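You operate a simulated robot arm through the tools that you are given. There is no shell and no other tool. Be economical: measure what you need, move in short steps, check, and stop when the job is done.

You run a simulated two-armed robot. Do the job below in one go: nothing can be reset, and whatever is moved stays where it is left.

TASK
Fit the gold buckle from the blue box to the orange strap.
Fine: hold the box to draw its white slide; seat the buckle, fold the tail down; hold the box to shut the slide; mind your fingers.

It is judged by the outcome, as a careful person would: the job done as asked, and still so three seconds after it is handed in. It fails if anything else is knocked over, pushed out of place, dropped, spilled or broken. Flat cloth is picked up by pressing the open fingertips on it (5 to 10 N) and closing them slowly along it; thin cloth reads only 2 to 8 mm in the jaws.

THE ROBOT
Two 7-joint arms with fingered hands on one trunk, on a base that drives. Base frame: it is fixed to the floor where the robot stands at the start and does not move with it; the origin is under the middle of the robot, x ahead of it, y to its left, z up. Lengths are in cm, angles in degrees, forces in N, time in s.
The left shoulder is at the start at [10.3, 17, 113.5], the right one opposite. With the tool pointing down near the work surface each hand reaches from about 36 to 80 cm from the robot's upright axis, wherever it stands, measured 20 degrees to its own side. Places, roughly: pad flap [50, -50, 90]; seat on the orange strap [70, -40, 90]; strap tail [70, -40, 90]; white box slide [50, -10, 90]. Payload 4 kg a hand.
The TCP of each hand is the grasp point between the finger pads, 2.6 cm short of the fingertips. In the tool frame z runs along the fingers and y along their closing line. Largest opening 13.2 cm; the body of the gripper starts 7.3 cm behind the TCP. The gripper is a hand of 4 fingers: y runs from the thumb to the fingers, the wrist lies at [0, 0, -22.4] in the tool frame, and closing takes about 1.5 s.
Orientation is that of the tool frame in the base frame, as [roll, pitch, yaw] about the fixed x, y, z axes, in that order (R = Rz(yaw) Ry(pitch) Rx(roll)). With the fingers straight down and closing along the base's y, the tool's x points along the base's -x, its y along +y and its z along -z.

THE INTERFACE
- The arms move only by the tool play_rows. It takes "left_motion", "right_motion" or both (then of equal length, played together; a hand with none holds still); each is a list of rows, each an object (a shift or turn left out is 0, a gripper value left out holds the last) with "xyz": the shift along the tool's x, y, z in cm, a list of three; "angular": the turn, a rotation vector about the tool's x, y, z in rad, a list of three; "hand": the finger opening in cm, from 0 to 13.2. In form: [{"xyz": [tx, ty, tz], "angular": [ax, ay, az], "hand": hand}, ...]. A call has 1 to 12 rows; each row shifts and turns the commanded pose from where the row before left it, along the tool's axes as they then stand. A row lasts 0.2 s, in which the tool goes at most 5 cm and 8.6 degrees; a call with a longer step from one row to the next is refused whole, and so is a gripper value outside its range. Where a pose cannot be reached the arm comes as near as it can. A force on the tool above 40 N (or 10 N above the force at the start of the call, whichever is more), or a blocked arm, ends the call early, and 0.2 s more pass. Each finger travels about 10.8 cm/s and halts on what it meets, pressing with about 28 N; the grip force reading is that of the motor and also rises with nothing between the fingers. The clock runs only during rows and for 0.2 s after the last one: add rows that do not move to give the fingers time. The reply holds the time, the measured pose of the TCP, the force on the tool along the base axes, the opening and the grip force, in the units named above and with some noise, with the torque about the TCP (base axes, N m) and any sound that the robot's microphone picked up.
- Cameras (640 x 400 px; columns grow to the right, rows downward): "scene" is now at [18.84, -4.72, 130.81]; the picture's right is [-0.54, -0.84, 0.00], its down [-0.53, 0.34, -0.78] and it looks along [0.66, -0.42, -0.62] (base axes); focal length 258 px, centre (320, 200). "left" rides on the left gripper at [-7.3, 0.6, -9.4] in its tool frame; the picture's right is [-0.08, -1.00, 0.00], its down [0.78, -0.06, -0.62] and it looks along [0.61, -0.05, 0.79] (tool axes); focal length 230 px, centre (320, 200). "right" rides on the right gripper at [7.3, 0.6, -9.4] in its tool frame; the picture's right is [-0.08, 1.00, 0.00], its down [-0.79, -0.06, -0.62] and it looks along [-0.61, -0.05, 0.79] (tool axes); focal length 230 px, centre (320, 200). There is no depth. A picture from a camera that has moved, and an enlarged one, comes with that camera's place and axes in the base frame and with its lens.
- get_image(camera): a new picture of that camera. It takes no simulated time.
- move_column(by): slides the trunk up (or, below 0, down) by that many cm; the arms and the scene camera ride with it, the base frame stays. It gives what a move gives, with no picture.
- drive_base(legs): drives the robot by 1 to 6 legs, each [ahead, left, turn to the left] in cm, cm and degrees, along the robot's own axes; the way and the turn of a leg run together, so that a leg with both is an arc; at most 150 cm and 180 degrees a leg. The arms and the cameras ride along, it lands a little off, and it stops where it bumps. It gives what a move gives.
- preshape(shape, hand): the hand has 4 fingers and takes this shape, open, in about a second: jaw (thumb against the fingers, like two jaws); tri (thumb and two fingers); tip (a fingertip pinch); poke (one finger out to press); point (the index stretched); flat (the hand flat); cup (the hand cupped); fist (a fist). The gripper value then closes the fingers along that shape, each until it touches; the sizes above hold for jaw. It gives what a move gives, with no picture.
- pan_tilt(pan, tilt): turns the head with the scene camera to pan (to the left, within 80 degrees either way) and tilt (down, from -29 to 69), counted from straight ahead of the robot. It gives what a move gives.
- inspect(camera, box): a new picture of the part [left, top, right, bottom] of that camera's present view, enlarged. It takes no simulated time.
- job_done(): hands the job in; it is judged then, once.

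Go step by step. Nothing tells you exact positions but the pictures and the camera data: compare them with the known pose of the tool, close in by small moves and look again before you grip or let go. The budget is 120 turns and 108 pictures, counting those below and the enlarged ones. Unless the task says otherwise, let go and move clear before handing in, and close with one line.

The tools are called after "Request:" as a command line: name --argument value ..., lists and objects as JSON in quotes. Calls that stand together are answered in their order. play_rows: Moves the arms, as the interface text tells. Its arguments: {"type":"object","properties":{"left_motion":{"type":"array"},"right_motion":{"type":"array"}},"required":[]} The other tools are called the same way: move_column (by) slides the trunk up or down; preshape (shape, hand) gives the hand a shape; drive_base (legs) drives the base; pan_tilt (pan, tilt) turns the head that bears the scene camera; get_image (camera) takes a picture; inspect (camera, box) takes an enlarged picture of a part of a camera's view; job_done () hands the job in.

At the start:

```text
time_s: 0.0
left_ee_pos: [46.05, 0.88, 114.08]
left_ee_rot: [-180.0, -0.1, 179.9]
left_contact_force: [0.1, 0.2, 0.1]
left_wrist_torque: [0.0, -0.02, 0.01]
left_opening: 13.21
left_gripper_force: 0.0
left_shape: jaw
right_ee_pos: [40.1, -48.77, 109.22]
right_ee_rot: [-179.9, 0.0, 180.0]
right_contact_force: [-0.1, 0.2, -0.9]
right_wrist_torque: [0.02, 0.04, -0.01]
right_opening: 13.19
right_gripper_force: 0.1
right_shape: jaw
trunk travel left (down, up): [-15.0, 20.1]
robot x, y, heading: [-0.39, -0.07, -0.3]
head pan, tilt: [-32.5, 38.6]
```

scene: 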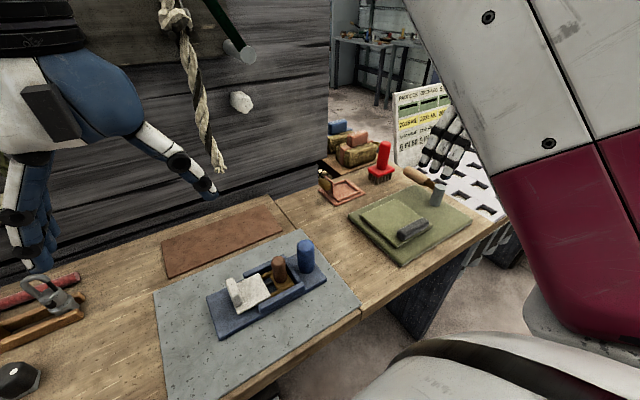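
right: 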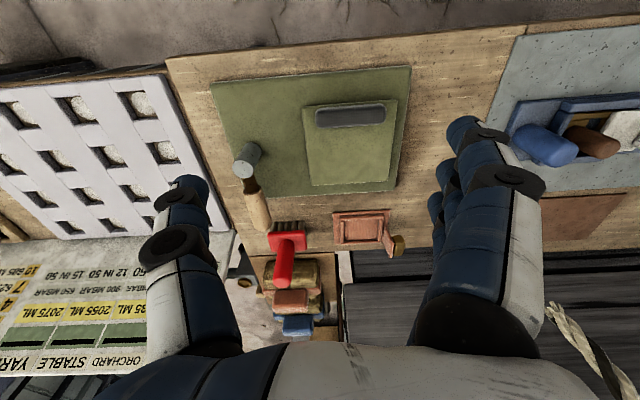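
left: 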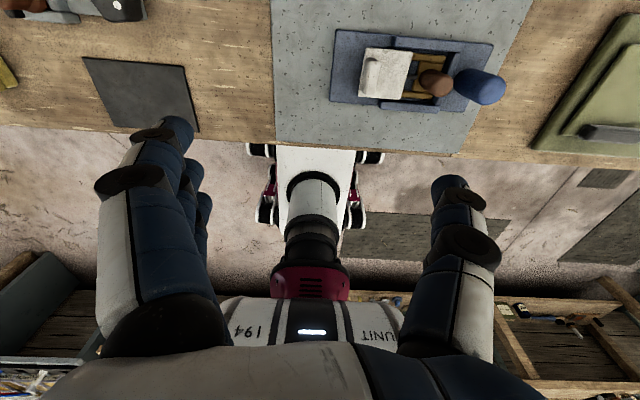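

I see a blue box with a white slide on a grey mat, a green pad with a flap, and a salmon-coloured item at the far side that may be the strap. I will look closer at each.

Request:
inspect --camera "scene" --box '[190, 220, 350, 350]'

Request:
inspect --camera "scene" --box '[300, 110, 480, 270]'

Request:
inspect --camera "left" --box '[310, 10, 530, 160]'

Request:
inspect --camera "right" --box '[200, 60, 430, 300]'

```text
3.08 times, centred on (270, 285) of scene
camera zoom: at [18.84, -4.72, 130.81], right [-0.54, -0.84, 0.0], down [-0.53, 0.34, -0.78], along [0.66, -0.42, -0.62], focal length 792 px, centre (474, -62)
```

zoom: 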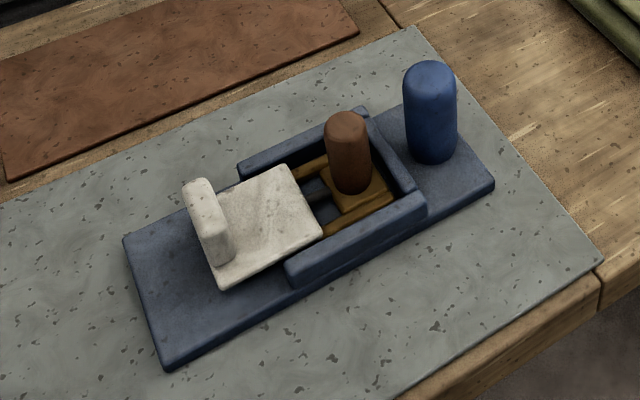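

```text
2.50 times, centred on (390, 190) of scene
camera zoom: at [18.84, -4.72, 130.81], right [-0.54, -0.84, 0.0], down [-0.53, 0.34, -0.78], along [0.66, -0.42, -0.62], focal length 644 px, centre (145, 225)
```

zoom: 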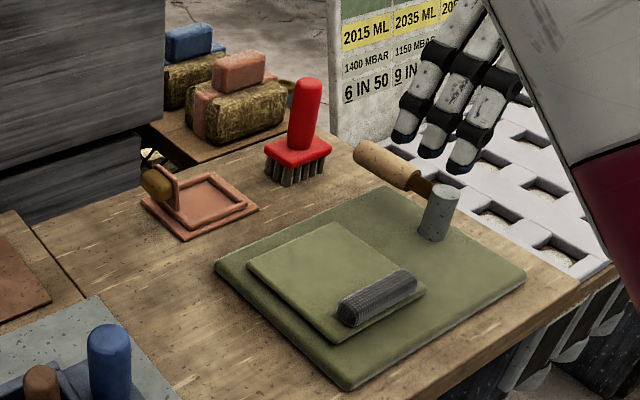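

```text
2.67 times, centred on (420, 85) of left
camera zoom: at [53.37, 1.46, 123.55], right [0.08, -1.0, 0.0], down [-0.78, -0.06, 0.62], along [-0.61, -0.05, -0.79], focal length 614 px, centre (53, 507)
```

zoom: 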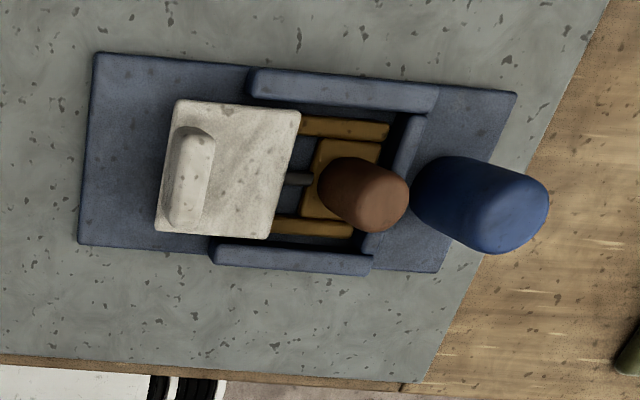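

```text
1.67 times, centred on (315, 180) of right
camera zoom: at [32.83, -48.28, 118.53], right [0.08, 1.0, 0.0], down [0.79, -0.06, 0.62], along [0.61, -0.05, -0.79], focal length 384 px, centre (328, 233)
```

zoom: 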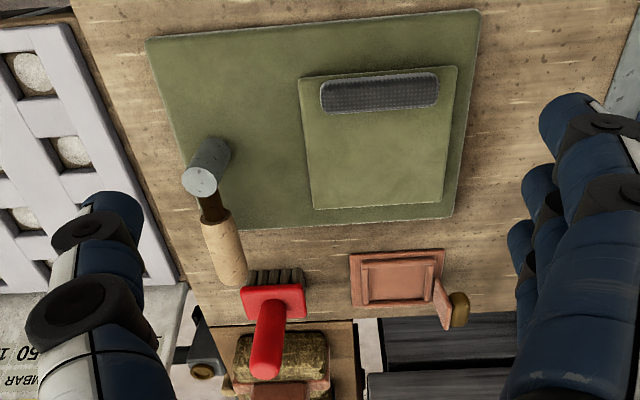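

The box lies along y, about x 44 to 53 and y -1 to -22. Its blue post is near (47.5, -19.7) with its top at z 95, and the white tab is near (48, -5.5) with its top at z 91. Before moving I zoom tighter on the tab, knob and strap.

Request:
inspect --camera "scene" --box '[225, 235, 305, 315]'

Request:
inspect --camera "scene" --box '[310, 160, 374, 210]'

Request:
inspect --camera "right" --box '[320, 200, 416, 260]'

```text
5.00 times, centred on (265, 275) of scene
camera zoom: at [18.84, -4.72, 130.81], right [-0.54, -0.84, 0.0], down [-0.53, 0.34, -0.78], along [0.66, -0.42, -0.62], focal length 1288 px, centre (595, -175)
```

zoom: 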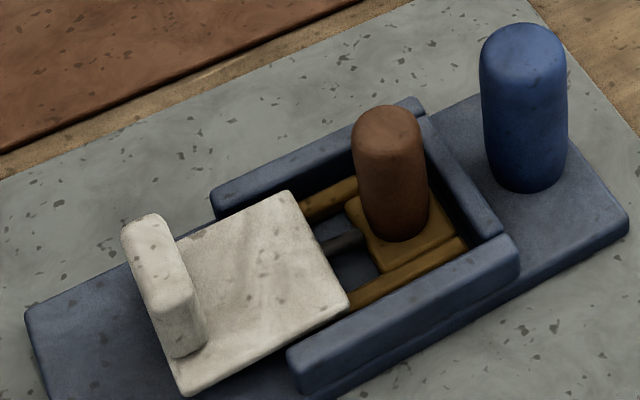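

```text
8.00 times, centred on (342, 185) of scene
camera zoom: at [18.84, -4.72, 130.81], right [-0.54, -0.84, 0.0], down [-0.53, 0.34, -0.78], along [0.66, -0.42, -0.62], focal length 2060 px, centre (144, 320)
```

zoom: 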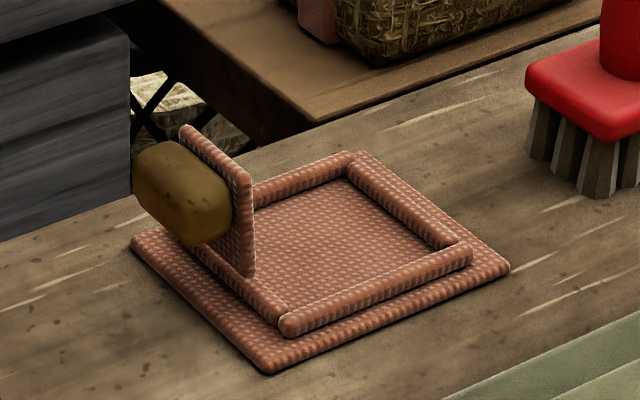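

```text
6.67 times, centred on (368, 230) of right
camera zoom: at [32.83, -48.28, 118.53], right [0.08, 1.0, 0.0], down [0.79, -0.06, 0.62], along [0.61, -0.05, -0.79], focal length 1534 px, centre (0, 0)
```

zoom: 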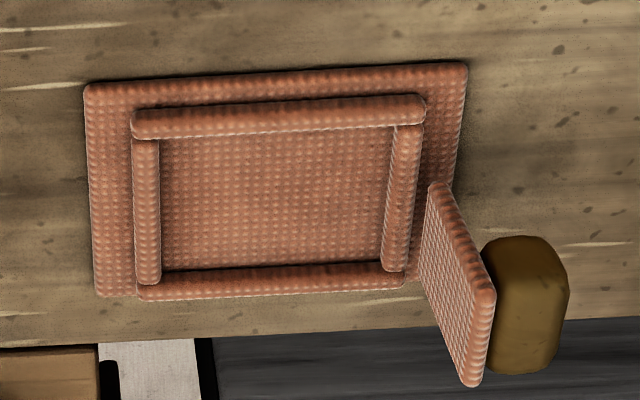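

The seat is a raised frame around (66, -43), with its hinged tail on the +y side. I turn the right hand 90° so it closes along x for the post, and bring the left hand above the tab to look.

Request:
play_rows --right_motion '[{"angular": [0, 0, -0.131]}, {"angular": [0, 0, -0.131]}, {"angular": [0, 0, -0.131]}, {"angular": [0, 0, -0.131]}, {"angular": [0, 0, -0.131]}, {"angular": [0, 0, -0.131]}, {"angular": [0, 0, -0.131]}, {"angular": [0, 0, -0.131]}, {"angular": [0, 0, -0.131]}, {"angular": [0, 0, -0.131]}, {"angular": [0, 0, -0.131]}, {"angular": [0, 0, -0.1298]}]' --left_motion '[{"xyz": [-0.5, -1.5, 2.5]}, {"xyz": [-0.5, -1.5, 2.5]}, {"xyz": [-0.5, -1.5, 2.5]}, {"xyz": [-0.5, -1.9, 2.5]}, {}, {}, {}, {}, {}, {}, {}, {}]'

Request:
get_image --camera "left"

Request:
get_image --camera "scene"

```text
time_s: 2.6
left_ee_pos: [48.39, -5.34, 104.68]
left_ee_rot: [-179.1, -0.2, -179.5]
left_contact_force: [0.7, 0.6, -0.2]
left_wrist_torque: [0.01, -0.01, -0.01]
left_opening: 13.2
left_gripper_force: 0.1
left_shape: jaw
right_ee_pos: [40.07, -48.89, 109.23]
right_ee_rot: [179.9, 0.0, -89.8]
right_contact_force: [-0.8, 0.2, 0.1]
right_wrist_torque: [0.02, -0.01, 0.01]
right_opening: 13.18
right_gripper_force: 0.1
right_shape: jaw
trunk travel left (down, up): [-15.0, 20.1]
robot x, y, heading: [0.18, 0.12, -0.1]
head pan, tilt: [-32.5, 38.6]
```

```text
97 pictures are left
camera left: at [55.68, -4.42, 114.06], right [0.09, -1.0, 0.02], down [-0.78, -0.06, 0.62], along [-0.62, -0.07, -0.79], focal length 230 px, centre (320, 200)
```

left: 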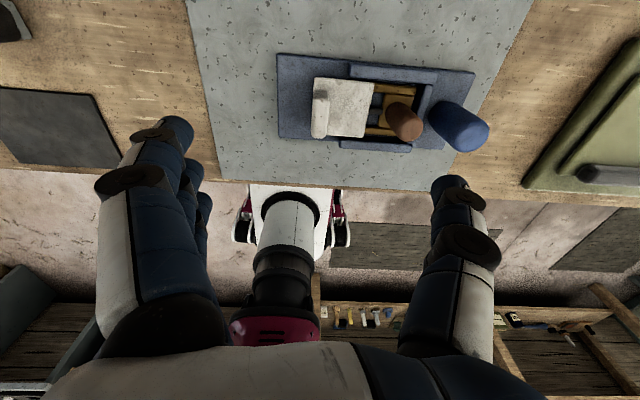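

```text
96 pictures are left
camera scene: at [18.83, -4.73, 130.81], right [-0.54, -0.84, 0.0], down [-0.53, 0.34, -0.78], along [0.66, -0.42, -0.62], focal length 258 px, centre (320, 200)
```

scene: 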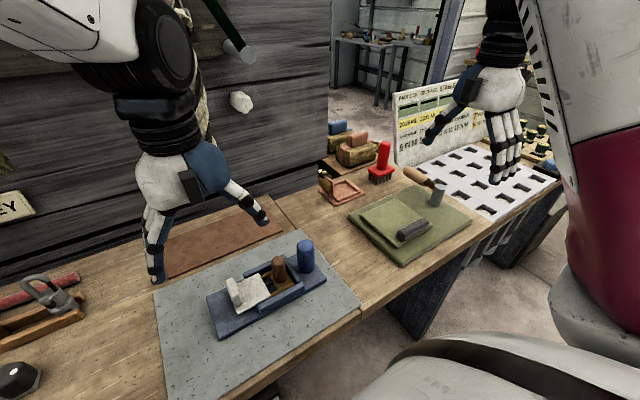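

Both hands are as planned. Now I bring the right hand over the post, partly closed.

Request:
play_rows --right_motion '[{"xyz": [-3, -0.8, 0.6], "hand": 9}, {"xyz": [-3, -0.8, 0.6]}, {"xyz": [-3, -0.8, 0.6]}, {"xyz": [-3, -0.8, 0.6]}, {"xyz": [-3, -0.8, 0.6]}, {"xyz": [-3, -0.8, 0.6]}, {"xyz": [-3, -0.8, 0.6]}, {"xyz": [-3, -0.8, 0.6]}, {"xyz": [-2.6, -0.6, 0.6]}, {"xyz": [-2.6, -0.5, 0.6]}, {}]'

Request:
get_image --camera "right"

Request:
inspect --camera "scene" --box '[120, 140, 440, 340]'

```text
time_s: 5.0
left_ee_pos: [48.35, -5.29, 104.67]
left_ee_rot: [-179.0, 0.0, -179.6]
left_contact_force: [0.3, 0.5, 0.1]
left_wrist_torque: [-0.01, 0.04, -0.01]
left_opening: 13.19
left_gripper_force: 0.1
left_shape: jaw
right_ee_pos: [49.48, -21.6, 101.2]
right_ee_rot: [178.9, 4.1, -92.0]
right_contact_force: [0.0, 0.6, 0.2]
right_wrist_torque: [0.0, -0.03, -0.01]
right_opening: 9.06
right_gripper_force: 0.0
right_shape: jaw
right hand out of reach, approached as far as the arm can: row 6, 7, 8, 9
trunk travel left (down, up): [-15.0, 20.1]
robot x, y, heading: [-0.65, -0.22, -0.2]
head pan, tilt: [-32.5, 38.6]
```

```text
95 pictures are left
camera right: at [48.83, -29.62, 110.04], right [-0.99, 0.11, 0.02], down [0.1, 0.74, 0.67], along [0.06, 0.67, -0.74], focal length 230 px, centre (320, 200)
```

right: 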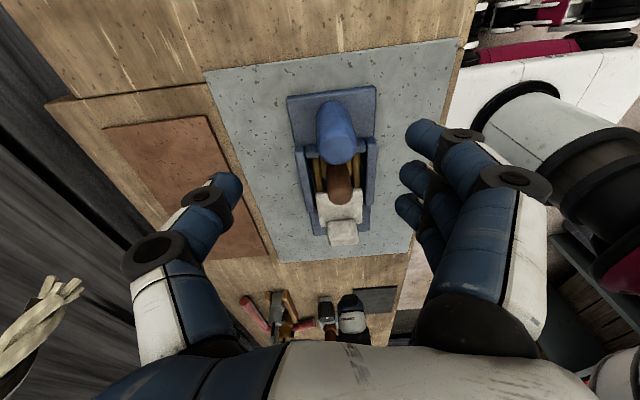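

```text
2.00 times, centred on (280, 240) of scene
camera zoom: at [18.97, -5.61, 132.87], right [-0.6, -0.8, 0.0], down [-0.34, 0.26, -0.9], along [0.72, -0.54, -0.43], focal length 515 px, centre (400, 120)
```

zoom: 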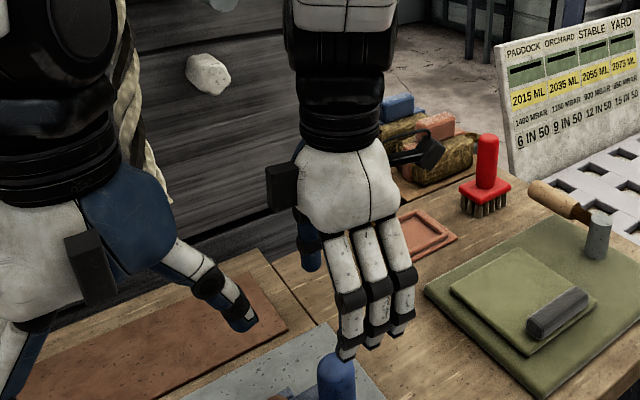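

The right hand nearly reached its spot but lagged, and the scene camera's pose shifted. I let things settle and check.

Request:
play_rows --right_motion '[{}, {}, {}]'

Request:
get_image --camera "scene"

```text
time_s: 5.8
left_ee_pos: [48.26, -5.27, 104.64]
left_ee_rot: [-178.9, 0.0, -179.6]
left_contact_force: [1.0, 1.2, 0.9]
left_wrist_torque: [-0.02, 0.01, 0.0]
left_opening: 13.22
left_gripper_force: 0.1
left_shape: jaw
right_ee_pos: [49.5, -21.5, 101.45]
right_ee_rot: [179.1, 4.3, -91.9]
right_contact_force: [0.6, 0.1, -0.6]
right_wrist_torque: [-0.01, 0.02, 0.01]
right_opening: 9.03
right_gripper_force: 0.1
right_shape: jaw
trunk travel left (down, up): [-15.0, 20.1]
robot x, y, heading: [-0.16, 0.15, -0.2]
head pan, tilt: [-32.5, 38.6]
```

```text
93 pictures are left
camera scene: at [18.99, -5.63, 133.0], right [-0.6, -0.8, 0.0], down [-0.33, 0.25, -0.91], along [0.73, -0.54, -0.42], focal length 258 px, centre (320, 200)
```

scene: 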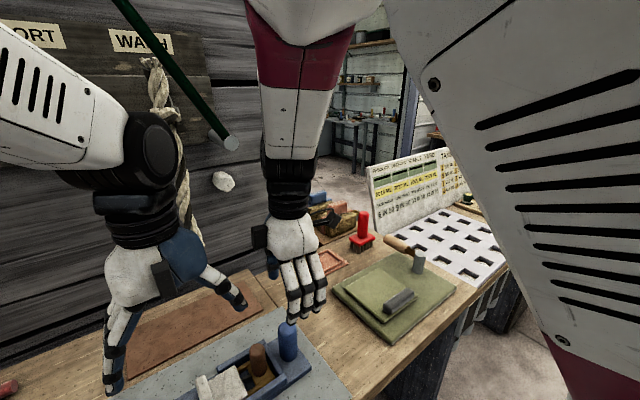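

The right upper arm is pressing on the head, because the target is too close to the body. I move that hand back out, then back the base up 12 cm so both arms work further extended.

Request:
play_rows --right_motion '[{"xyz": [3, 0, -0.5]}, {"xyz": [3, 0, -0.5]}, {"xyz": [3, 0, -0.5]}, {"xyz": [3, 0, -0.5]}, {}]'

Request:
drive_base --legs '[[-12, 0, 0]]'

Request:
get_image --camera "scene"

```text
time_s: 7.0
left_ee_pos: [48.28, -5.26, 104.78]
left_ee_rot: [-179.0, 0.0, -179.5]
left_contact_force: [0.0, 0.1, 0.1]
left_wrist_torque: [0.04, 0.0, -0.03]
left_opening: 13.19
left_gripper_force: 0.1
left_shape: jaw
right_ee_pos: [49.49, -33.2, 103.88]
right_ee_rot: [-179.9, 0.5, -90.2]
right_contact_force: [0.4, -0.7, -0.6]
right_wrist_torque: [0.0, -0.03, 0.01]
right_opening: 9.05
right_gripper_force: 0.0
right_shape: jaw
trunk travel left (down, up): [-15.0, 20.1]
robot x, y, heading: [0.28, 0.09, -0.1]
head pan, tilt: [-32.5, 38.6]
```

```text
time_s: 8.2
left_ee_pos: [36.26, -5.27, 104.8]
left_ee_rot: [-179.0, 0.0, -179.5]
left_contact_force: [-0.2, -0.2, 0.0]
left_wrist_torque: [0.01, -0.02, 0.03]
left_opening: 13.19
left_gripper_force: 0.1
left_shape: jaw
right_ee_pos: [37.54, -33.12, 103.68]
right_ee_rot: [179.9, 0.5, -90.2]
right_contact_force: [-0.1, -0.1, -0.2]
right_wrist_torque: [-0.06, -0.01, 0.0]
right_opening: 9.05
right_gripper_force: 0.2
right_shape: jaw
trunk travel left (down, up): [-15.0, 20.1]
robot x, y, heading: [-12.18, -0.35, -0.1]
head pan, tilt: [-32.5, 38.6]
```

```text
92 pictures are left
camera scene: at [6.83, -4.71, 130.82], right [-0.54, -0.84, 0.0], down [-0.53, 0.34, -0.78], along [0.66, -0.42, -0.62], focal length 258 px, centre (320, 200)
```

scene: 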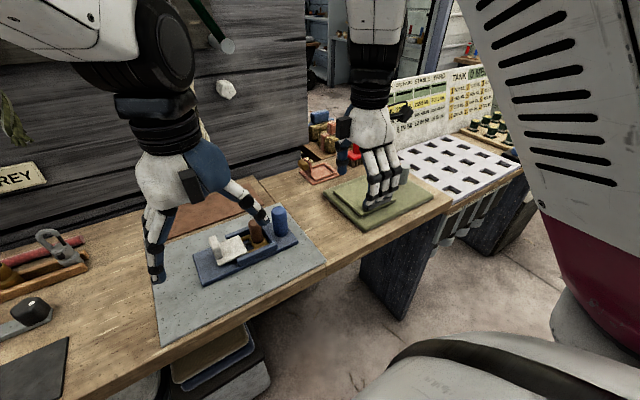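

The head is free again. I bring the hands forward over the post and tab.

Request:
play_rows --right_motion '[{"xyz": [0, -2.5, 0]}, {"xyz": [0, -2.5, 0]}, {"xyz": [0, -2.5, 0]}, {"xyz": [0, -2.6, 0]}, {"xyz": [-2.7, 0, 0]}, {"xyz": [-2.7, 0, 0]}, {"xyz": [-2.7, 0, 0]}, {"xyz": [-2.7, 0, 0]}, {"xyz": [-2.6, 0, 0]}, {}]' --left_motion '[{"xyz": [-2, 0, 0]}, {"xyz": [-2, 0, 0]}, {"xyz": [-2, 0, 0]}, {"xyz": [-2, 0, 0]}, {"xyz": [-2, 0, 0]}, {"xyz": [-2, 0, 0]}, {}, {}, {}, {}]'

Request:
get_image --camera "scene"

Request:
get_image --camera "right"

```text
time_s: 10.6
left_ee_pos: [50.2, -2.22, 106.98]
left_ee_rot: [-174.6, 0.0, -175.8]
left_contact_force: [-0.3, -1.1, -0.1]
left_wrist_torque: [0.0, 0.02, 0.01]
left_opening: 13.16
left_gripper_force: 0.0
left_shape: jaw
right_ee_pos: [47.85, -21.81, 103.56]
right_ee_rot: [179.5, 4.1, -93.4]
right_contact_force: [-0.2, 0.7, -0.4]
right_wrist_torque: [-0.01, -0.01, 0.02]
right_opening: 9.06
right_gripper_force: 0.0
right_shape: jaw
trunk travel left (down, up): [-15.0, 20.1]
robot x, y, heading: [-11.87, -0.21, 0.2]
head pan, tilt: [-32.5, 38.6]
stopped in row 10 (left hand): the arm was blocked; the commanded pose is now the measured one
```

```text
91 pictures are left
camera scene: at [6.9, -4.7, 130.81], right [-0.54, -0.84, 0.0], down [-0.53, 0.34, -0.78], along [0.66, -0.42, -0.62], focal length 258 px, centre (320, 200)
```

scene: 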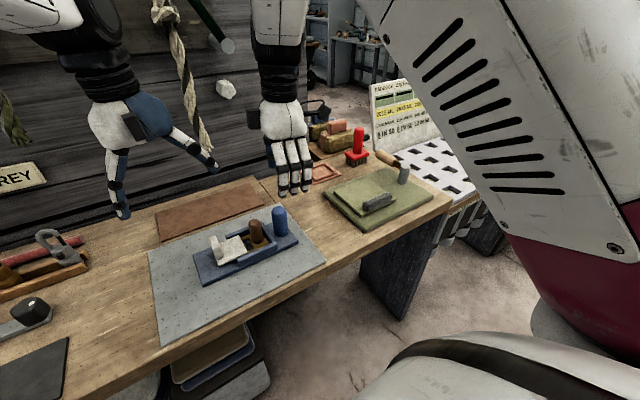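

```text
90 pictures are left
camera right: at [46.99, -29.71, 112.36], right [-0.99, 0.13, 0.02], down [0.11, 0.73, 0.67], along [0.08, 0.67, -0.74], focal length 230 px, centre (320, 200)
```

right: 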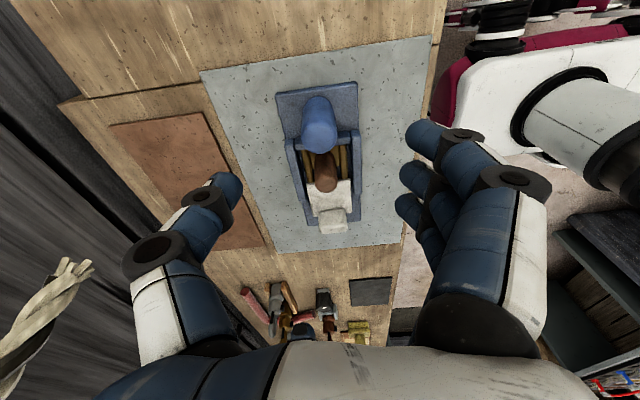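

The left arm was blocked by something above. I look up at the arms.

Request:
pan_tilt --pan -5 --tilt 15

Request:
get_image --camera "scene"

```text
time_s: 11.6
left_ee_pos: [50.27, -2.32, 107.06]
left_ee_rot: [-174.8, 0.0, -175.7]
left_contact_force: [-0.2, -0.1, -0.7]
left_wrist_torque: [0.0, 0.01, -0.03]
left_opening: 13.18
left_gripper_force: 0.0
left_shape: jaw
right_ee_pos: [47.77, -21.69, 103.58]
right_ee_rot: [179.4, 4.1, -93.3]
right_contact_force: [0.8, -0.5, 0.5]
right_wrist_torque: [0.0, 0.0, 0.02]
right_opening: 9.03
right_gripper_force: 0.1
right_shape: jaw
trunk travel left (down, up): [-15.0, 20.1]
robot x, y, heading: [-11.8, -0.15, 0.1]
head pan, tilt: [-5.0, 15.0]
```

```text
89 pictures are left
camera scene: at [8.96, -0.91, 134.55], right [-0.09, -1.0, 0.0], down [-0.26, 0.02, -0.97], along [0.96, -0.08, -0.26], focal length 258 px, centre (320, 200)
```

scene: 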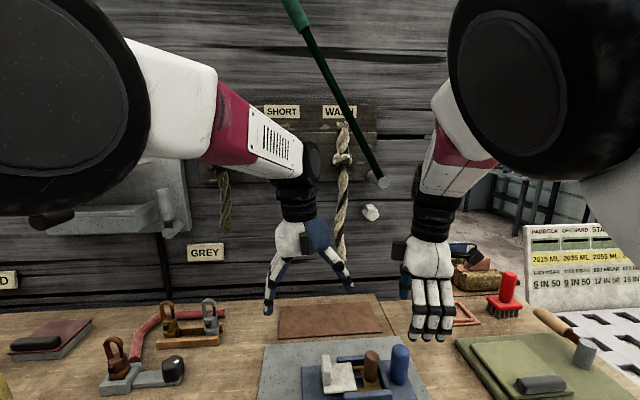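

The elbows are high but clear. I will tilt the right hand so its wrist leans away to -y, narrow the left hand, and straighten it.

Request:
play_rows --right_motion '[{"angular": [0, -0.11, 0]}, {"angular": [0, -0.11, 0]}, {"angular": [0, -0.11, 0]}, {"xyz": [-0.5, 0, 0]}, {}, {}]' --left_motion '[{"hand": 6}, {}, {}, {"angular": [-0.047, 0, 0.037]}, {"angular": [-0.047, 0, 0.037]}, {}]'

Request:
get_image --camera "scene"

```text
time_s: 13.2
left_ee_pos: [51.42, -0.38, 108.72]
left_ee_rot: [-177.4, 0.6, -177.7]
left_contact_force: [0.1, 0.5, -1.2]
left_wrist_torque: [-0.01, 0.0, 0.02]
left_opening: 6.09
left_gripper_force: 0.1
left_shape: jaw
right_ee_pos: [47.82, -21.12, 103.54]
right_ee_rot: [179.3, 22.6, -93.2]
right_contact_force: [0.2, 0.3, 0.0]
right_wrist_torque: [0.02, -0.01, -0.05]
right_opening: 9.03
right_gripper_force: 0.1
right_shape: jaw
trunk travel left (down, up): [-15.0, 20.1]
robot x, y, heading: [-11.75, -0.24, 0.0]
head pan, tilt: [-5.0, 15.0]
stopped in row 6 (left hand): the arm was blocked; the commanded pose is now the measured one
```

```text
88 pictures are left
camera scene: at [8.98, -0.86, 134.56], right [-0.09, -1.0, 0.0], down [-0.26, 0.02, -0.97], along [0.96, -0.08, -0.26], focal length 258 px, centre (320, 200)
```

scene: 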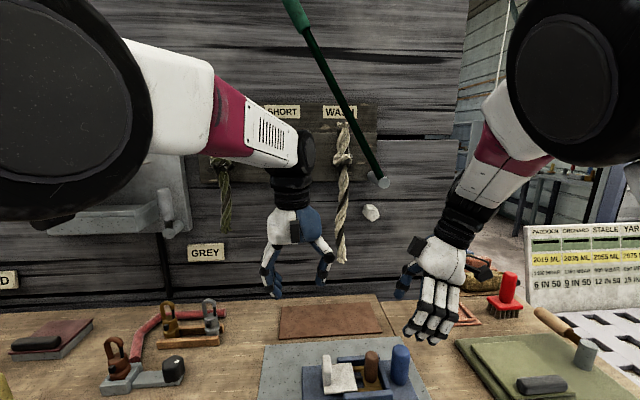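

The left arm is still blocked by something other than the right hand. I look at its elbow and upper arm.

Request:
pan_tilt --pan 45 --tilt 15

Request:
get_image --camera "scene"

```text
time_s: 14.3
left_ee_pos: [51.26, -0.55, 108.54]
left_ee_rot: [-177.4, 0.6, -177.7]
left_contact_force: [0.1, -0.1, 1.2]
left_wrist_torque: [0.02, -0.03, 0.04]
left_opening: 6.05
left_gripper_force: 0.1
left_shape: jaw
right_ee_pos: [47.78, -21.12, 103.66]
right_ee_rot: [179.3, 22.6, -93.2]
right_contact_force: [0.5, 1.3, 0.1]
right_wrist_torque: [-0.01, -0.02, 0.01]
right_opening: 9.03
right_gripper_force: 0.0
right_shape: jaw
trunk travel left (down, up): [-15.0, 20.1]
robot x, y, heading: [-12.03, -0.04, 0.2]
head pan, tilt: [45.0, 15.0]
```

```text
87 pictures are left
camera scene: at [6.26, 6.51, 134.56], right [0.71, -0.71, 0.0], down [-0.18, -0.18, -0.97], along [0.68, 0.68, -0.26], focal length 258 px, centre (320, 200)
```

scene: 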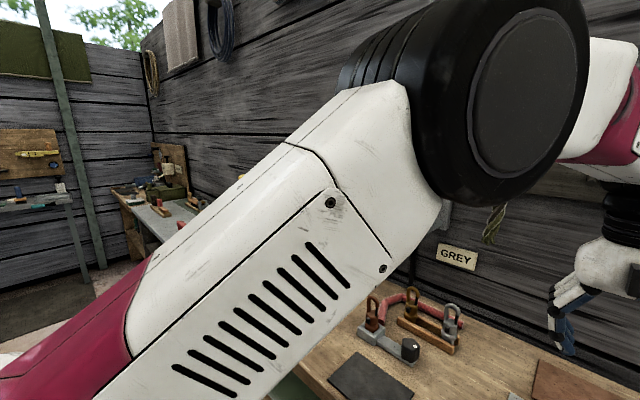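

A green pole sticks out from above, and the left wrist may have touched it. I will locate it from two head positions.

Request:
pan_tilt --pan 25 --tilt -10

Request:
get_image --camera "scene"

Request:
pan_tilt --pan -45 --tilt -10

Request:
get_image --camera "scene"

```text
time_s: 15.2
left_ee_pos: [51.36, -0.52, 108.57]
left_ee_rot: [-177.3, 0.6, -177.7]
left_contact_force: [-0.4, 0.2, -0.2]
left_wrist_torque: [0.0, 0.01, 0.0]
left_opening: 6.08
left_gripper_force: 0.0
left_shape: jaw
right_ee_pos: [47.88, -21.05, 103.75]
right_ee_rot: [179.3, 22.6, -93.1]
right_contact_force: [-0.4, 0.3, -0.3]
right_wrist_torque: [-0.02, 0.01, 0.01]
right_opening: 9.07
right_gripper_force: 0.1
right_shape: jaw
trunk travel left (down, up): [-15.0, 20.1]
robot x, y, heading: [-11.98, -0.18, -0.0]
head pan, tilt: [25.0, -10.0]
```

```text
86 pictures are left
camera scene: at [7.3, 3.48, 138.49], right [0.42, -0.91, 0.0], down [0.16, 0.07, -0.98], along [0.89, 0.42, 0.17], focal length 258 px, centre (320, 200)
```

scene: 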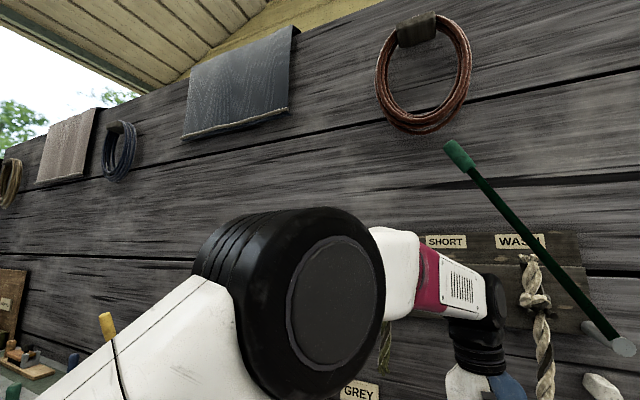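

```text
time_s: 16.6
left_ee_pos: [51.38, -0.51, 108.67]
left_ee_rot: [-177.4, 0.7, -177.8]
left_contact_force: [0.6, -0.3, -0.2]
left_wrist_torque: [0.04, 0.0, 0.03]
left_opening: 6.09
left_gripper_force: 0.0
left_shape: jaw
right_ee_pos: [47.76, -21.03, 103.67]
right_ee_rot: [179.3, 22.6, -93.2]
right_contact_force: [0.5, -0.3, 0.7]
right_wrist_torque: [-0.03, -0.02, 0.0]
right_opening: 9.05
right_gripper_force: 0.0
right_shape: jaw
trunk travel left (down, up): [-15.0, 20.1]
robot x, y, heading: [-12.07, -0.17, 0.0]
head pan, tilt: [-45.0, -10.0]
```

```text
85 pictures are left
camera scene: at [5.63, -6.05, 138.5], right [-0.71, -0.71, 0.0], down [0.12, -0.12, -0.98], along [0.7, -0.7, 0.17], focal length 258 px, centre (320, 200)
```

scene: 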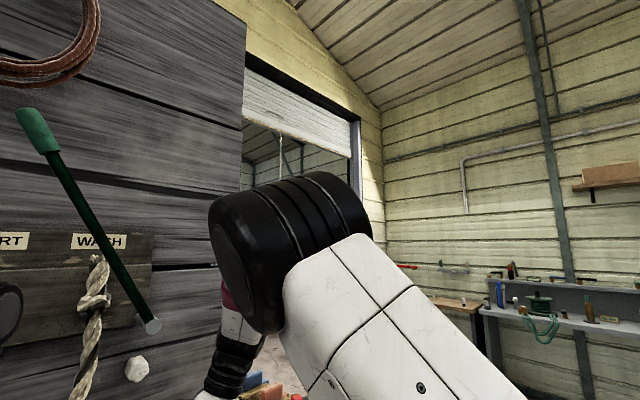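

The pole runs from about (70, 0, 161) to (65, -20, 123), close to the wall and not at the left arm. I test the left arm with small moves alone.

Request:
play_rows --left_motion '[{"xyz": [1, -1, 1]}, {"xyz": [1, -1, 1]}, {}, {}]'

Request:
pan_tilt --pan -5 --tilt 30

Request:
get_image --camera "scene"

```text
time_s: 17.6
left_ee_pos: [50.44, -0.84, 107.37]
left_ee_rot: [-175.1, 0.1, -175.6]
left_contact_force: [-0.7, 0.4, 0.2]
left_wrist_torque: [0.02, -0.03, -0.02]
left_opening: 6.1
left_gripper_force: 0.1
left_shape: jaw
right_ee_pos: [47.86, -21.08, 103.72]
right_ee_rot: [179.2, 22.6, -93.2]
right_contact_force: [0.0, -0.8, -0.6]
right_wrist_torque: [0.0, -0.02, -0.02]
right_opening: 9.04
right_gripper_force: 0.0
right_shape: jaw
trunk travel left (down, up): [-15.0, 20.1]
robot x, y, heading: [-11.49, 0.18, -0.1]
head pan, tilt: [-45.0, -10.0]
```

```text
time_s: 18.7
left_ee_pos: [50.39, -1.18, 108.03]
left_ee_rot: [-174.9, 0.4, -175.7]
left_contact_force: [0.1, -0.3, -1.4]
left_wrist_torque: [0.0, -0.02, 0.02]
left_opening: 6.08
left_gripper_force: 0.0
left_shape: jaw
right_ee_pos: [47.82, -21.1, 103.67]
right_ee_rot: [179.3, 22.6, -93.2]
right_contact_force: [-0.2, 0.6, 0.1]
right_wrist_torque: [0.03, 0.02, 0.0]
right_opening: 9.03
right_gripper_force: 0.2
right_shape: jaw
trunk travel left (down, up): [-15.0, 20.1]
robot x, y, heading: [-11.59, 0.23, 0.3]
head pan, tilt: [-5.0, 30.0]
```

```text
84 pictures are left
camera scene: at [8.66, -0.89, 132.15], right [-0.09, -1.0, 0.0], down [-0.5, 0.04, -0.87], along [0.86, -0.08, -0.5], focal length 258 px, centre (320, 200)
```

scene: 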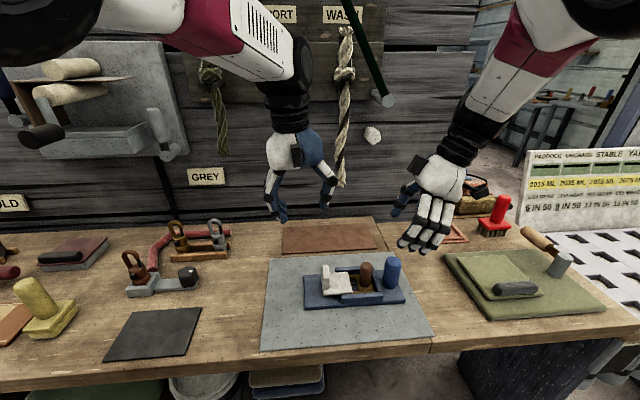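

The left elbow seems to crowd the head when the hand is upright and inward. I tilt the left hand too, wrist out to +y, then move over the tab.

Request:
play_rows --left_motion '[{"angular": [0.09, 0, 0.03]}, {"angular": [0.09, 0, 0.03]}, {"angular": [0.09, 0, 0.01]}, {}, {}]'

```text
time_s: 19.9
left_ee_pos: [49.31, -2.92, 106.52]
left_ee_rot: [-162.3, 1.2, 178.1]
left_contact_force: [-0.9, -0.7, 0.1]
left_wrist_torque: [0.02, 0.02, 0.02]
left_opening: 6.12
left_gripper_force: 0.1
left_shape: jaw
right_ee_pos: [47.94, -21.13, 103.68]
right_ee_rot: [179.2, 22.6, -93.2]
right_contact_force: [-0.2, 0.2, 0.7]
right_wrist_torque: [0.01, -0.01, 0.03]
right_opening: 9.05
right_gripper_force: 0.0
right_shape: jaw
trunk travel left (down, up): [-15.0, 20.1]
robot x, y, heading: [-11.79, -0.21, 0.1]
head pan, tilt: [-5.0, 30.0]
```

Tilting worked. I now check the post from the right camera before descending.

Request:
get_image --camera "right"

Request:
inspect --camera "scene" --box '[280, 230, 440, 330]'

```text
83 pictures are left
camera right: at [46.87, -31.44, 109.47], right [-0.99, 0.12, 0.04], down [0.1, 0.48, 0.87], along [0.09, 0.87, -0.49], focal length 230 px, centre (320, 200)
```

right: 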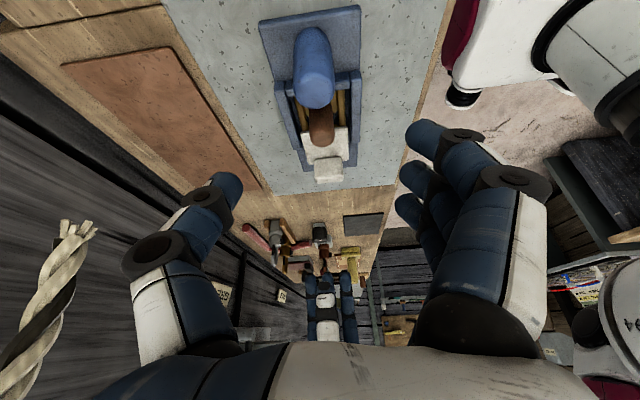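

```text
4.00 times, centred on (360, 280) of scene
camera zoom: at [8.68, -0.85, 132.13], right [-0.09, -1.0, 0.0], down [-0.5, 0.04, -0.87], along [0.86, -0.07, -0.5], focal length 1030 px, centre (160, -120)
```

zoom: 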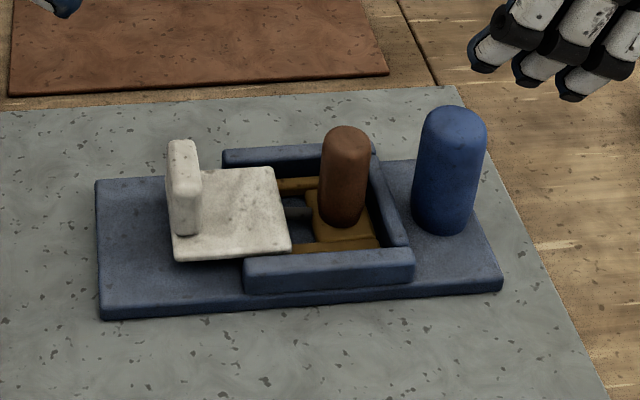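

The post is at about (47.5, -19.7), top z ~94.5. I lower the right hand around it and bring the left to hover over the tab.

Request:
play_rows --right_motion '[{"xyz": [0.58, 0.1, 2.12]}, {"xyz": [0.58, 0.1, 2.12]}, {"xyz": [0.58, 0.1, 2.12]}, {"xyz": [0.58, 0.1, 2.12]}, {"xyz": [0.58, 0.1, 2.12]}, {}]' --left_motion '[{"xyz": [0.24, -0.1, 1.4]}, {"xyz": [0.24, -0.1, 1.4]}, {"xyz": [0.24, -0.1, 1.4]}, {"xyz": [0.24, -0.1, 1.4]}, {"xyz": [0.24, -0.1, 1.4]}, {}]'

Request:
inspect --camera "scene" --box '[240, 160, 480, 340]'

Request:
get_image --camera "right"

```text
time_s: 21.3
left_ee_pos: [48.36, -5.27, 100.05]
left_ee_rot: [-162.2, 1.3, 178.2]
left_contact_force: [-0.2, -0.1, 0.2]
left_wrist_torque: [-0.03, -0.01, -0.05]
left_opening: 6.03
left_gripper_force: 0.0
left_shape: jaw
right_ee_pos: [47.25, -19.66, 92.64]
right_ee_rot: [179.4, 22.6, -93.2]
right_contact_force: [-0.2, -0.4, -0.3]
right_wrist_torque: [0.01, 0.01, -0.03]
right_opening: 9.04
right_gripper_force: 0.0
right_shape: jaw
trunk travel left (down, up): [-15.0, 20.1]
robot x, y, heading: [-12.15, -0.08, 0.0]
head pan, tilt: [-5.0, 30.0]
```

```text
2.22 times, centred on (360, 250) of scene
camera zoom: at [8.62, -0.88, 132.16], right [-0.09, -1.0, 0.0], down [-0.5, 0.04, -0.87], along [0.86, -0.07, -0.5], focal length 572 px, centre (231, 89)
```

zoom: 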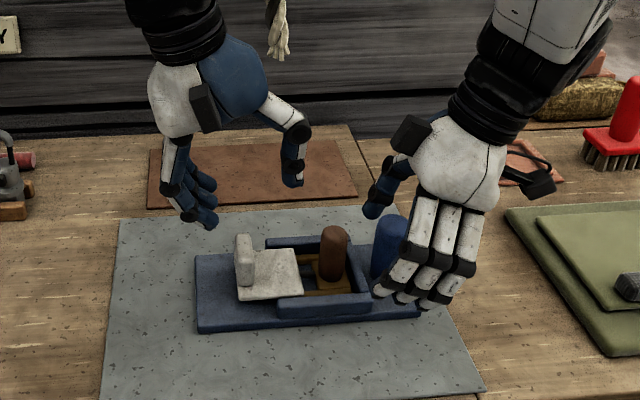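

```text
80 pictures are left
camera right: at [46.17, -30.03, 98.47], right [-0.99, 0.12, 0.04], down [0.09, 0.48, 0.87], along [0.09, 0.87, -0.49], focal length 230 px, centre (320, 200)
```

right: 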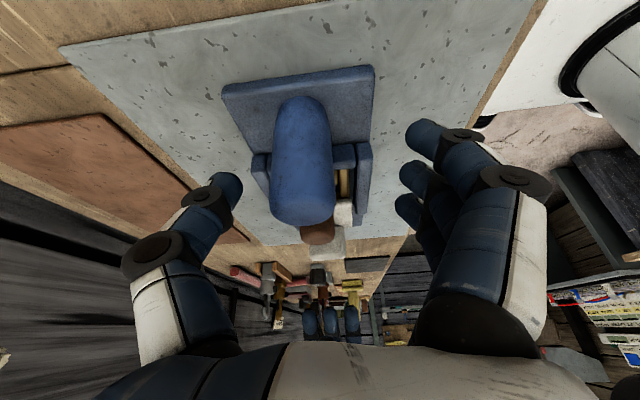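

The post sits about 0.9 cm to the thumb side. I centre and close on it.

Request:
play_rows --right_motion '[{"xyz": [0, -0.8, 0]}, {"hand": 7}, {"hand": 5}, {"hand": 4}, {"hand": 3}, {"hand": 2.5}, {}, {}]'

Request:
get_image --camera "right"

Request:
inspect --camera "scene" --box '[240, 160, 480, 340]'

Request:
get_image --camera "left"

```text
time_s: 23.1
left_ee_pos: [48.35, -5.27, 100.04]
left_ee_rot: [-162.1, 1.3, 178.2]
left_contact_force: [-0.2, 0.2, 0.3]
left_wrist_torque: [0.0, -0.04, 0.0]
left_opening: 6.07
left_gripper_force: 0.1
left_shape: jaw
right_ee_pos: [48.08, -19.74, 92.59]
right_ee_rot: [179.3, 22.6, -93.2]
right_contact_force: [0.5, 0.4, 0.9]
right_wrist_torque: [-0.05, 0.09, -0.07]
right_opening: 1.68
right_gripper_force: 27.9
right_shape: jaw
trunk travel left (down, up): [-15.0, 20.1]
robot x, y, heading: [-11.89, 0.06, 0.1]
head pan, tilt: [-5.0, 30.0]
```

```text
79 pictures are left
camera right: at [47.08, -30.03, 98.54], right [-0.99, 0.12, 0.04], down [0.1, 0.48, 0.87], along [0.09, 0.87, -0.49], focal length 230 px, centre (320, 200)
```

right: 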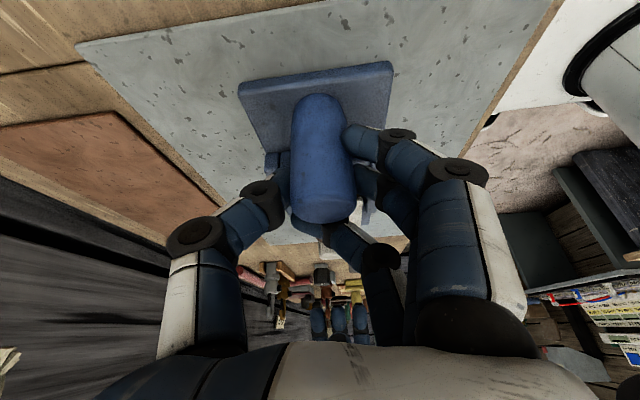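

```text
2.22 times, centred on (360, 250) of scene
camera zoom: at [8.68, -0.87, 132.14], right [-0.09, -1.0, 0.0], down [-0.5, 0.04, -0.87], along [0.86, -0.07, -0.5], focal length 572 px, centre (231, 89)
```

zoom: 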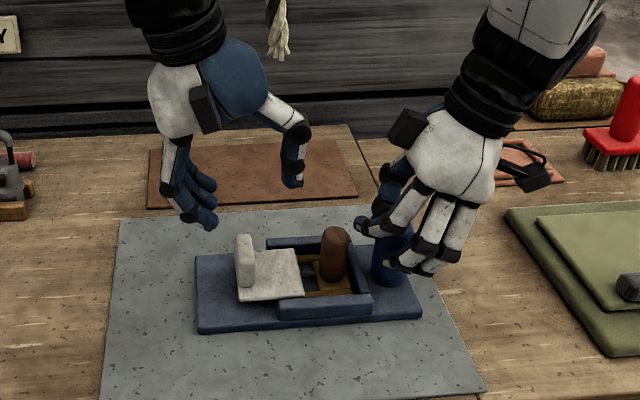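

```text
77 pictures are left
camera left: at [55.56, -2.13, 108.97], right [0.04, -0.95, 0.31], down [-0.79, 0.16, 0.59], along [-0.61, -0.27, -0.75], focal length 230 px, centre (320, 200)
```

left: 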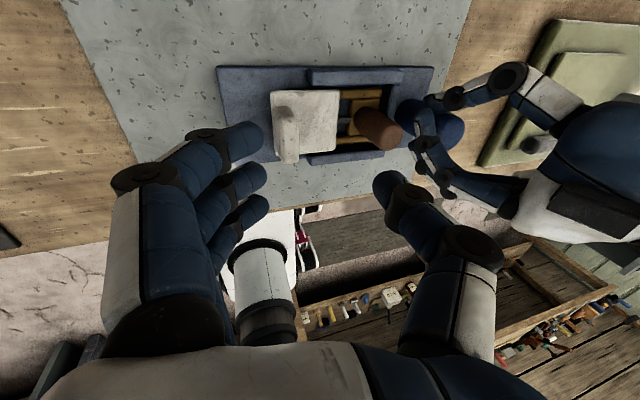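

The post is held firmly. I lower the left hand over the tab.

Request:
play_rows --left_motion '[{"xyz": [0, 0.56, 1.85], "hand": 5.5}, {"xyz": [0, 0.56, 1.85]}, {"xyz": [0, 0.56, 1.85]}, {"xyz": [0, 0.56, 1.85]}, {}]'

Request:
get_image --camera "left"

Request:
inspect --camera "scene" --box '[240, 180, 432, 324]'

```text
time_s: 24.3
left_ee_pos: [49.09, -5.09, 93.5]
left_ee_rot: [-161.2, 1.6, 179.4]
left_contact_force: [-0.1, 0.3, 0.1]
left_wrist_torque: [0.04, 0.0, -0.01]
left_opening: 5.57
left_gripper_force: 0.1
left_shape: jaw
right_ee_pos: [48.08, -19.8, 92.63]
right_ee_rot: [179.4, 22.6, -93.2]
right_contact_force: [1.2, 0.2, 0.3]
right_wrist_torque: [-0.08, 0.08, -0.07]
right_opening: 1.66
right_gripper_force: 28.4
right_shape: jaw
trunk travel left (down, up): [-15.0, 20.1]
robot x, y, heading: [-11.95, 0.29, -0.1]
head pan, tilt: [-5.0, 30.0]
```

```text
76 pictures are left
camera left: at [56.3, -1.46, 102.29], right [0.06, -0.94, 0.32], down [-0.8, 0.15, 0.58], along [-0.6, -0.29, -0.75], focal length 230 px, centre (320, 200)
```

left: 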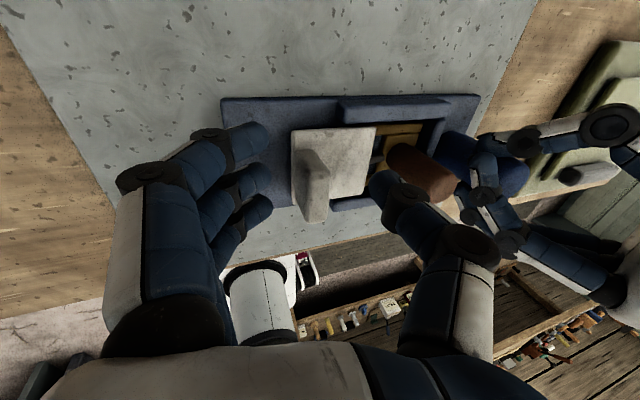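

```text
2.78 times, centred on (336, 252) of scene
camera zoom: at [8.67, -0.87, 132.14], right [-0.09, -1.0, 0.0], down [-0.5, 0.04, -0.87], along [0.86, -0.07, -0.5], focal length 715 px, centre (276, 56)
```

zoom: 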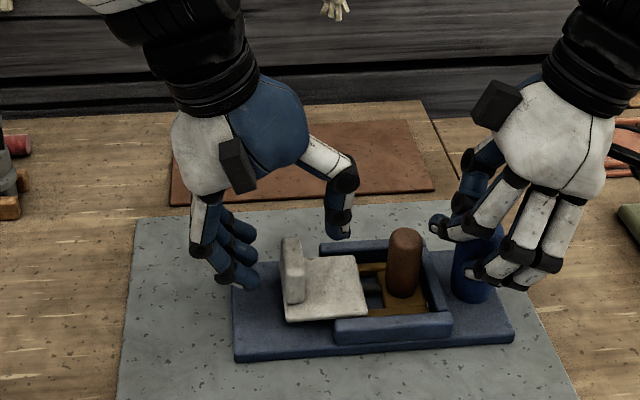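

The tab is between thumb and fingers. I lower slightly more and close slowly.

Request:
play_rows --left_motion '[{"xyz": [0.2, 0.4, 1.2]}, {"hand": 4}, {"hand": 3}, {"hand": 2}, {"hand": 1.2}, {"hand": 0.6}, {}, {}]'

Request:
get_image --camera "left"

Request:
inspect --camera "scene" --box '[240, 180, 432, 324]'

```text
time_s: 26.1
left_ee_pos: [48.97, -4.7, 91.82]
left_ee_rot: [-161.2, 1.2, 179.8]
left_contact_force: [1.4, -2.4, 13.1]
left_wrist_torque: [0.07, 0.01, -0.25]
left_opening: 0.86
left_gripper_force: 28.3
left_shape: jaw
right_ee_pos: [48.0, -19.57, 92.78]
right_ee_rot: [179.3, 22.6, -93.1]
right_contact_force: [1.8, 4.1, -5.7]
right_wrist_torque: [-0.05, 0.16, -0.11]
right_opening: 1.66
right_gripper_force: 28.0
right_shape: jaw
trunk travel left (down, up): [-15.0, 20.1]
robot x, y, heading: [-11.87, -0.25, 0.2]
head pan, tilt: [-5.0, 30.0]
```

```text
74 pictures are left
camera left: at [56.17, -1.15, 100.61], right [0.06, -0.94, 0.32], down [-0.8, 0.15, 0.58], along [-0.6, -0.3, -0.74], focal length 230 px, centre (320, 200)
```

left: 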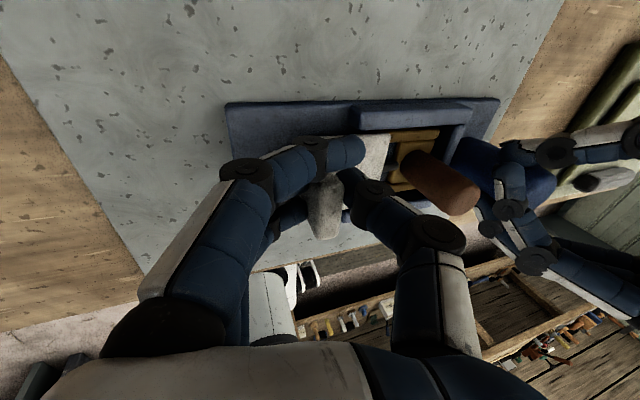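

```text
2.78 times, centred on (336, 252) of scene
camera zoom: at [8.63, -0.87, 132.16], right [-0.09, -1.0, 0.0], down [-0.5, 0.04, -0.87], along [0.86, -0.07, -0.5], focal length 715 px, centre (276, 56)
```

zoom: 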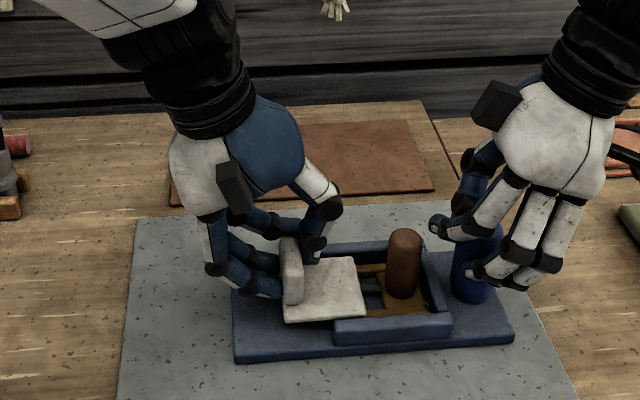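

The tab is gripped. I pull the slide toward +y gently while the right hand holds the box.

Request:
play_rows --left_motion '[{"xyz": [0, 0.28, -0.25]}, {"xyz": [0, 0.47, -0.16]}, {"xyz": [0, 0.47, -0.16]}, {"xyz": [0, 0.47, -0.16]}, {"xyz": [0, 0.47, -0.16]}, {"xyz": [0, 0.47, -0.16]}, {}]'

Request:
inspect --camera "scene" --box '[240, 180, 432, 324]'

```text
time_s: 27.7
left_ee_pos: [48.27, -2.83, 91.41]
left_ee_rot: [-162.4, 1.5, 178.0]
left_contact_force: [11.0, -4.7, 29.8]
left_wrist_torque: [-0.12, -0.03, -0.03]
left_opening: 0.97
left_gripper_force: 27.5
left_shape: jaw
right_ee_pos: [48.02, -19.69, 92.75]
right_ee_rot: [179.5, 22.6, -93.2]
right_contact_force: [-2.1, 5.1, -7.3]
right_wrist_torque: [-0.07, 0.25, 0.2]
right_opening: 1.64
right_gripper_force: 28.0
right_shape: jaw
trunk travel left (down, up): [-15.0, 20.1]
robot x, y, heading: [-11.74, 0.24, -0.2]
head pan, tilt: [-5.0, 30.0]
```

```text
2.78 times, centred on (336, 252) of scene
camera zoom: at [8.57, -0.87, 132.17], right [-0.09, -1.0, 0.0], down [-0.5, 0.04, -0.87], along [0.86, -0.07, -0.5], focal length 715 px, centre (276, 56)
```

zoom: 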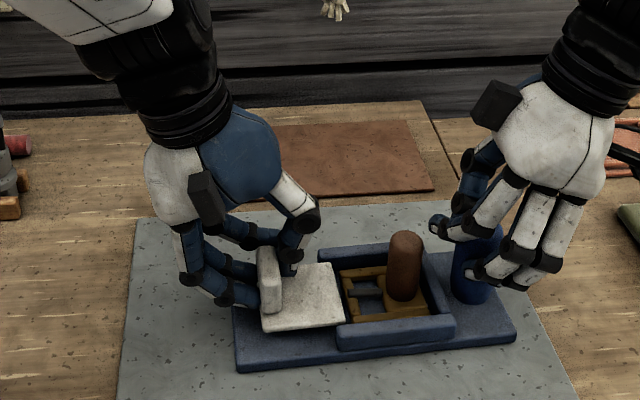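

The slide has moved about 2 cm and the buckle's end is nearly clear. I ease off the downward press and pull about 2 cm more.

Request:
play_rows --left_motion '[{"xyz": [0, -0.15, -0.5]}, {"xyz": [0, 0.45, -0.2]}, {"xyz": [0, 0.45, -0.2]}, {"xyz": [0, 0.45, -0.2]}, {"xyz": [0, 0.45, -0.2]}, {}]'

Request:
inspect --camera "scene" --box '[260, 220, 420, 320]'

```text
time_s: 29.1
left_ee_pos: [48.27, -0.74, 91.85]
left_ee_rot: [-162.3, 1.1, 178.1]
left_contact_force: [0.9, -18.6, -1.6]
left_wrist_torque: [-0.09, -0.06, -0.05]
left_opening: 0.77
left_gripper_force: 27.9
left_shape: jaw
right_ee_pos: [48.09, -19.59, 92.68]
right_ee_rot: [179.3, 22.8, -93.2]
right_contact_force: [0.1, 17.0, 1.8]
right_wrist_torque: [0.2, 0.15, 0.17]
right_opening: 1.6
right_gripper_force: 28.0
right_shape: jaw
trunk travel left (down, up): [-15.0, 20.1]
robot x, y, heading: [-11.98, 0.01, 0.1]
head pan, tilt: [-5.0, 30.0]
```

```text
4.00 times, centred on (340, 270) of scene
camera zoom: at [8.69, -0.89, 132.13], right [-0.09, -1.0, 0.0], down [-0.5, 0.04, -0.87], along [0.86, -0.07, -0.5], focal length 1030 px, centre (240, -80)
```

zoom: 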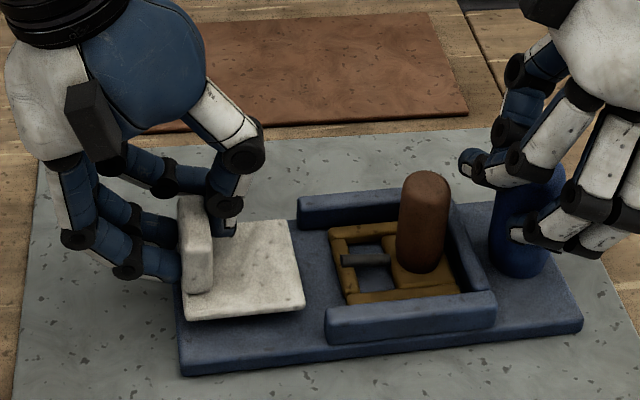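

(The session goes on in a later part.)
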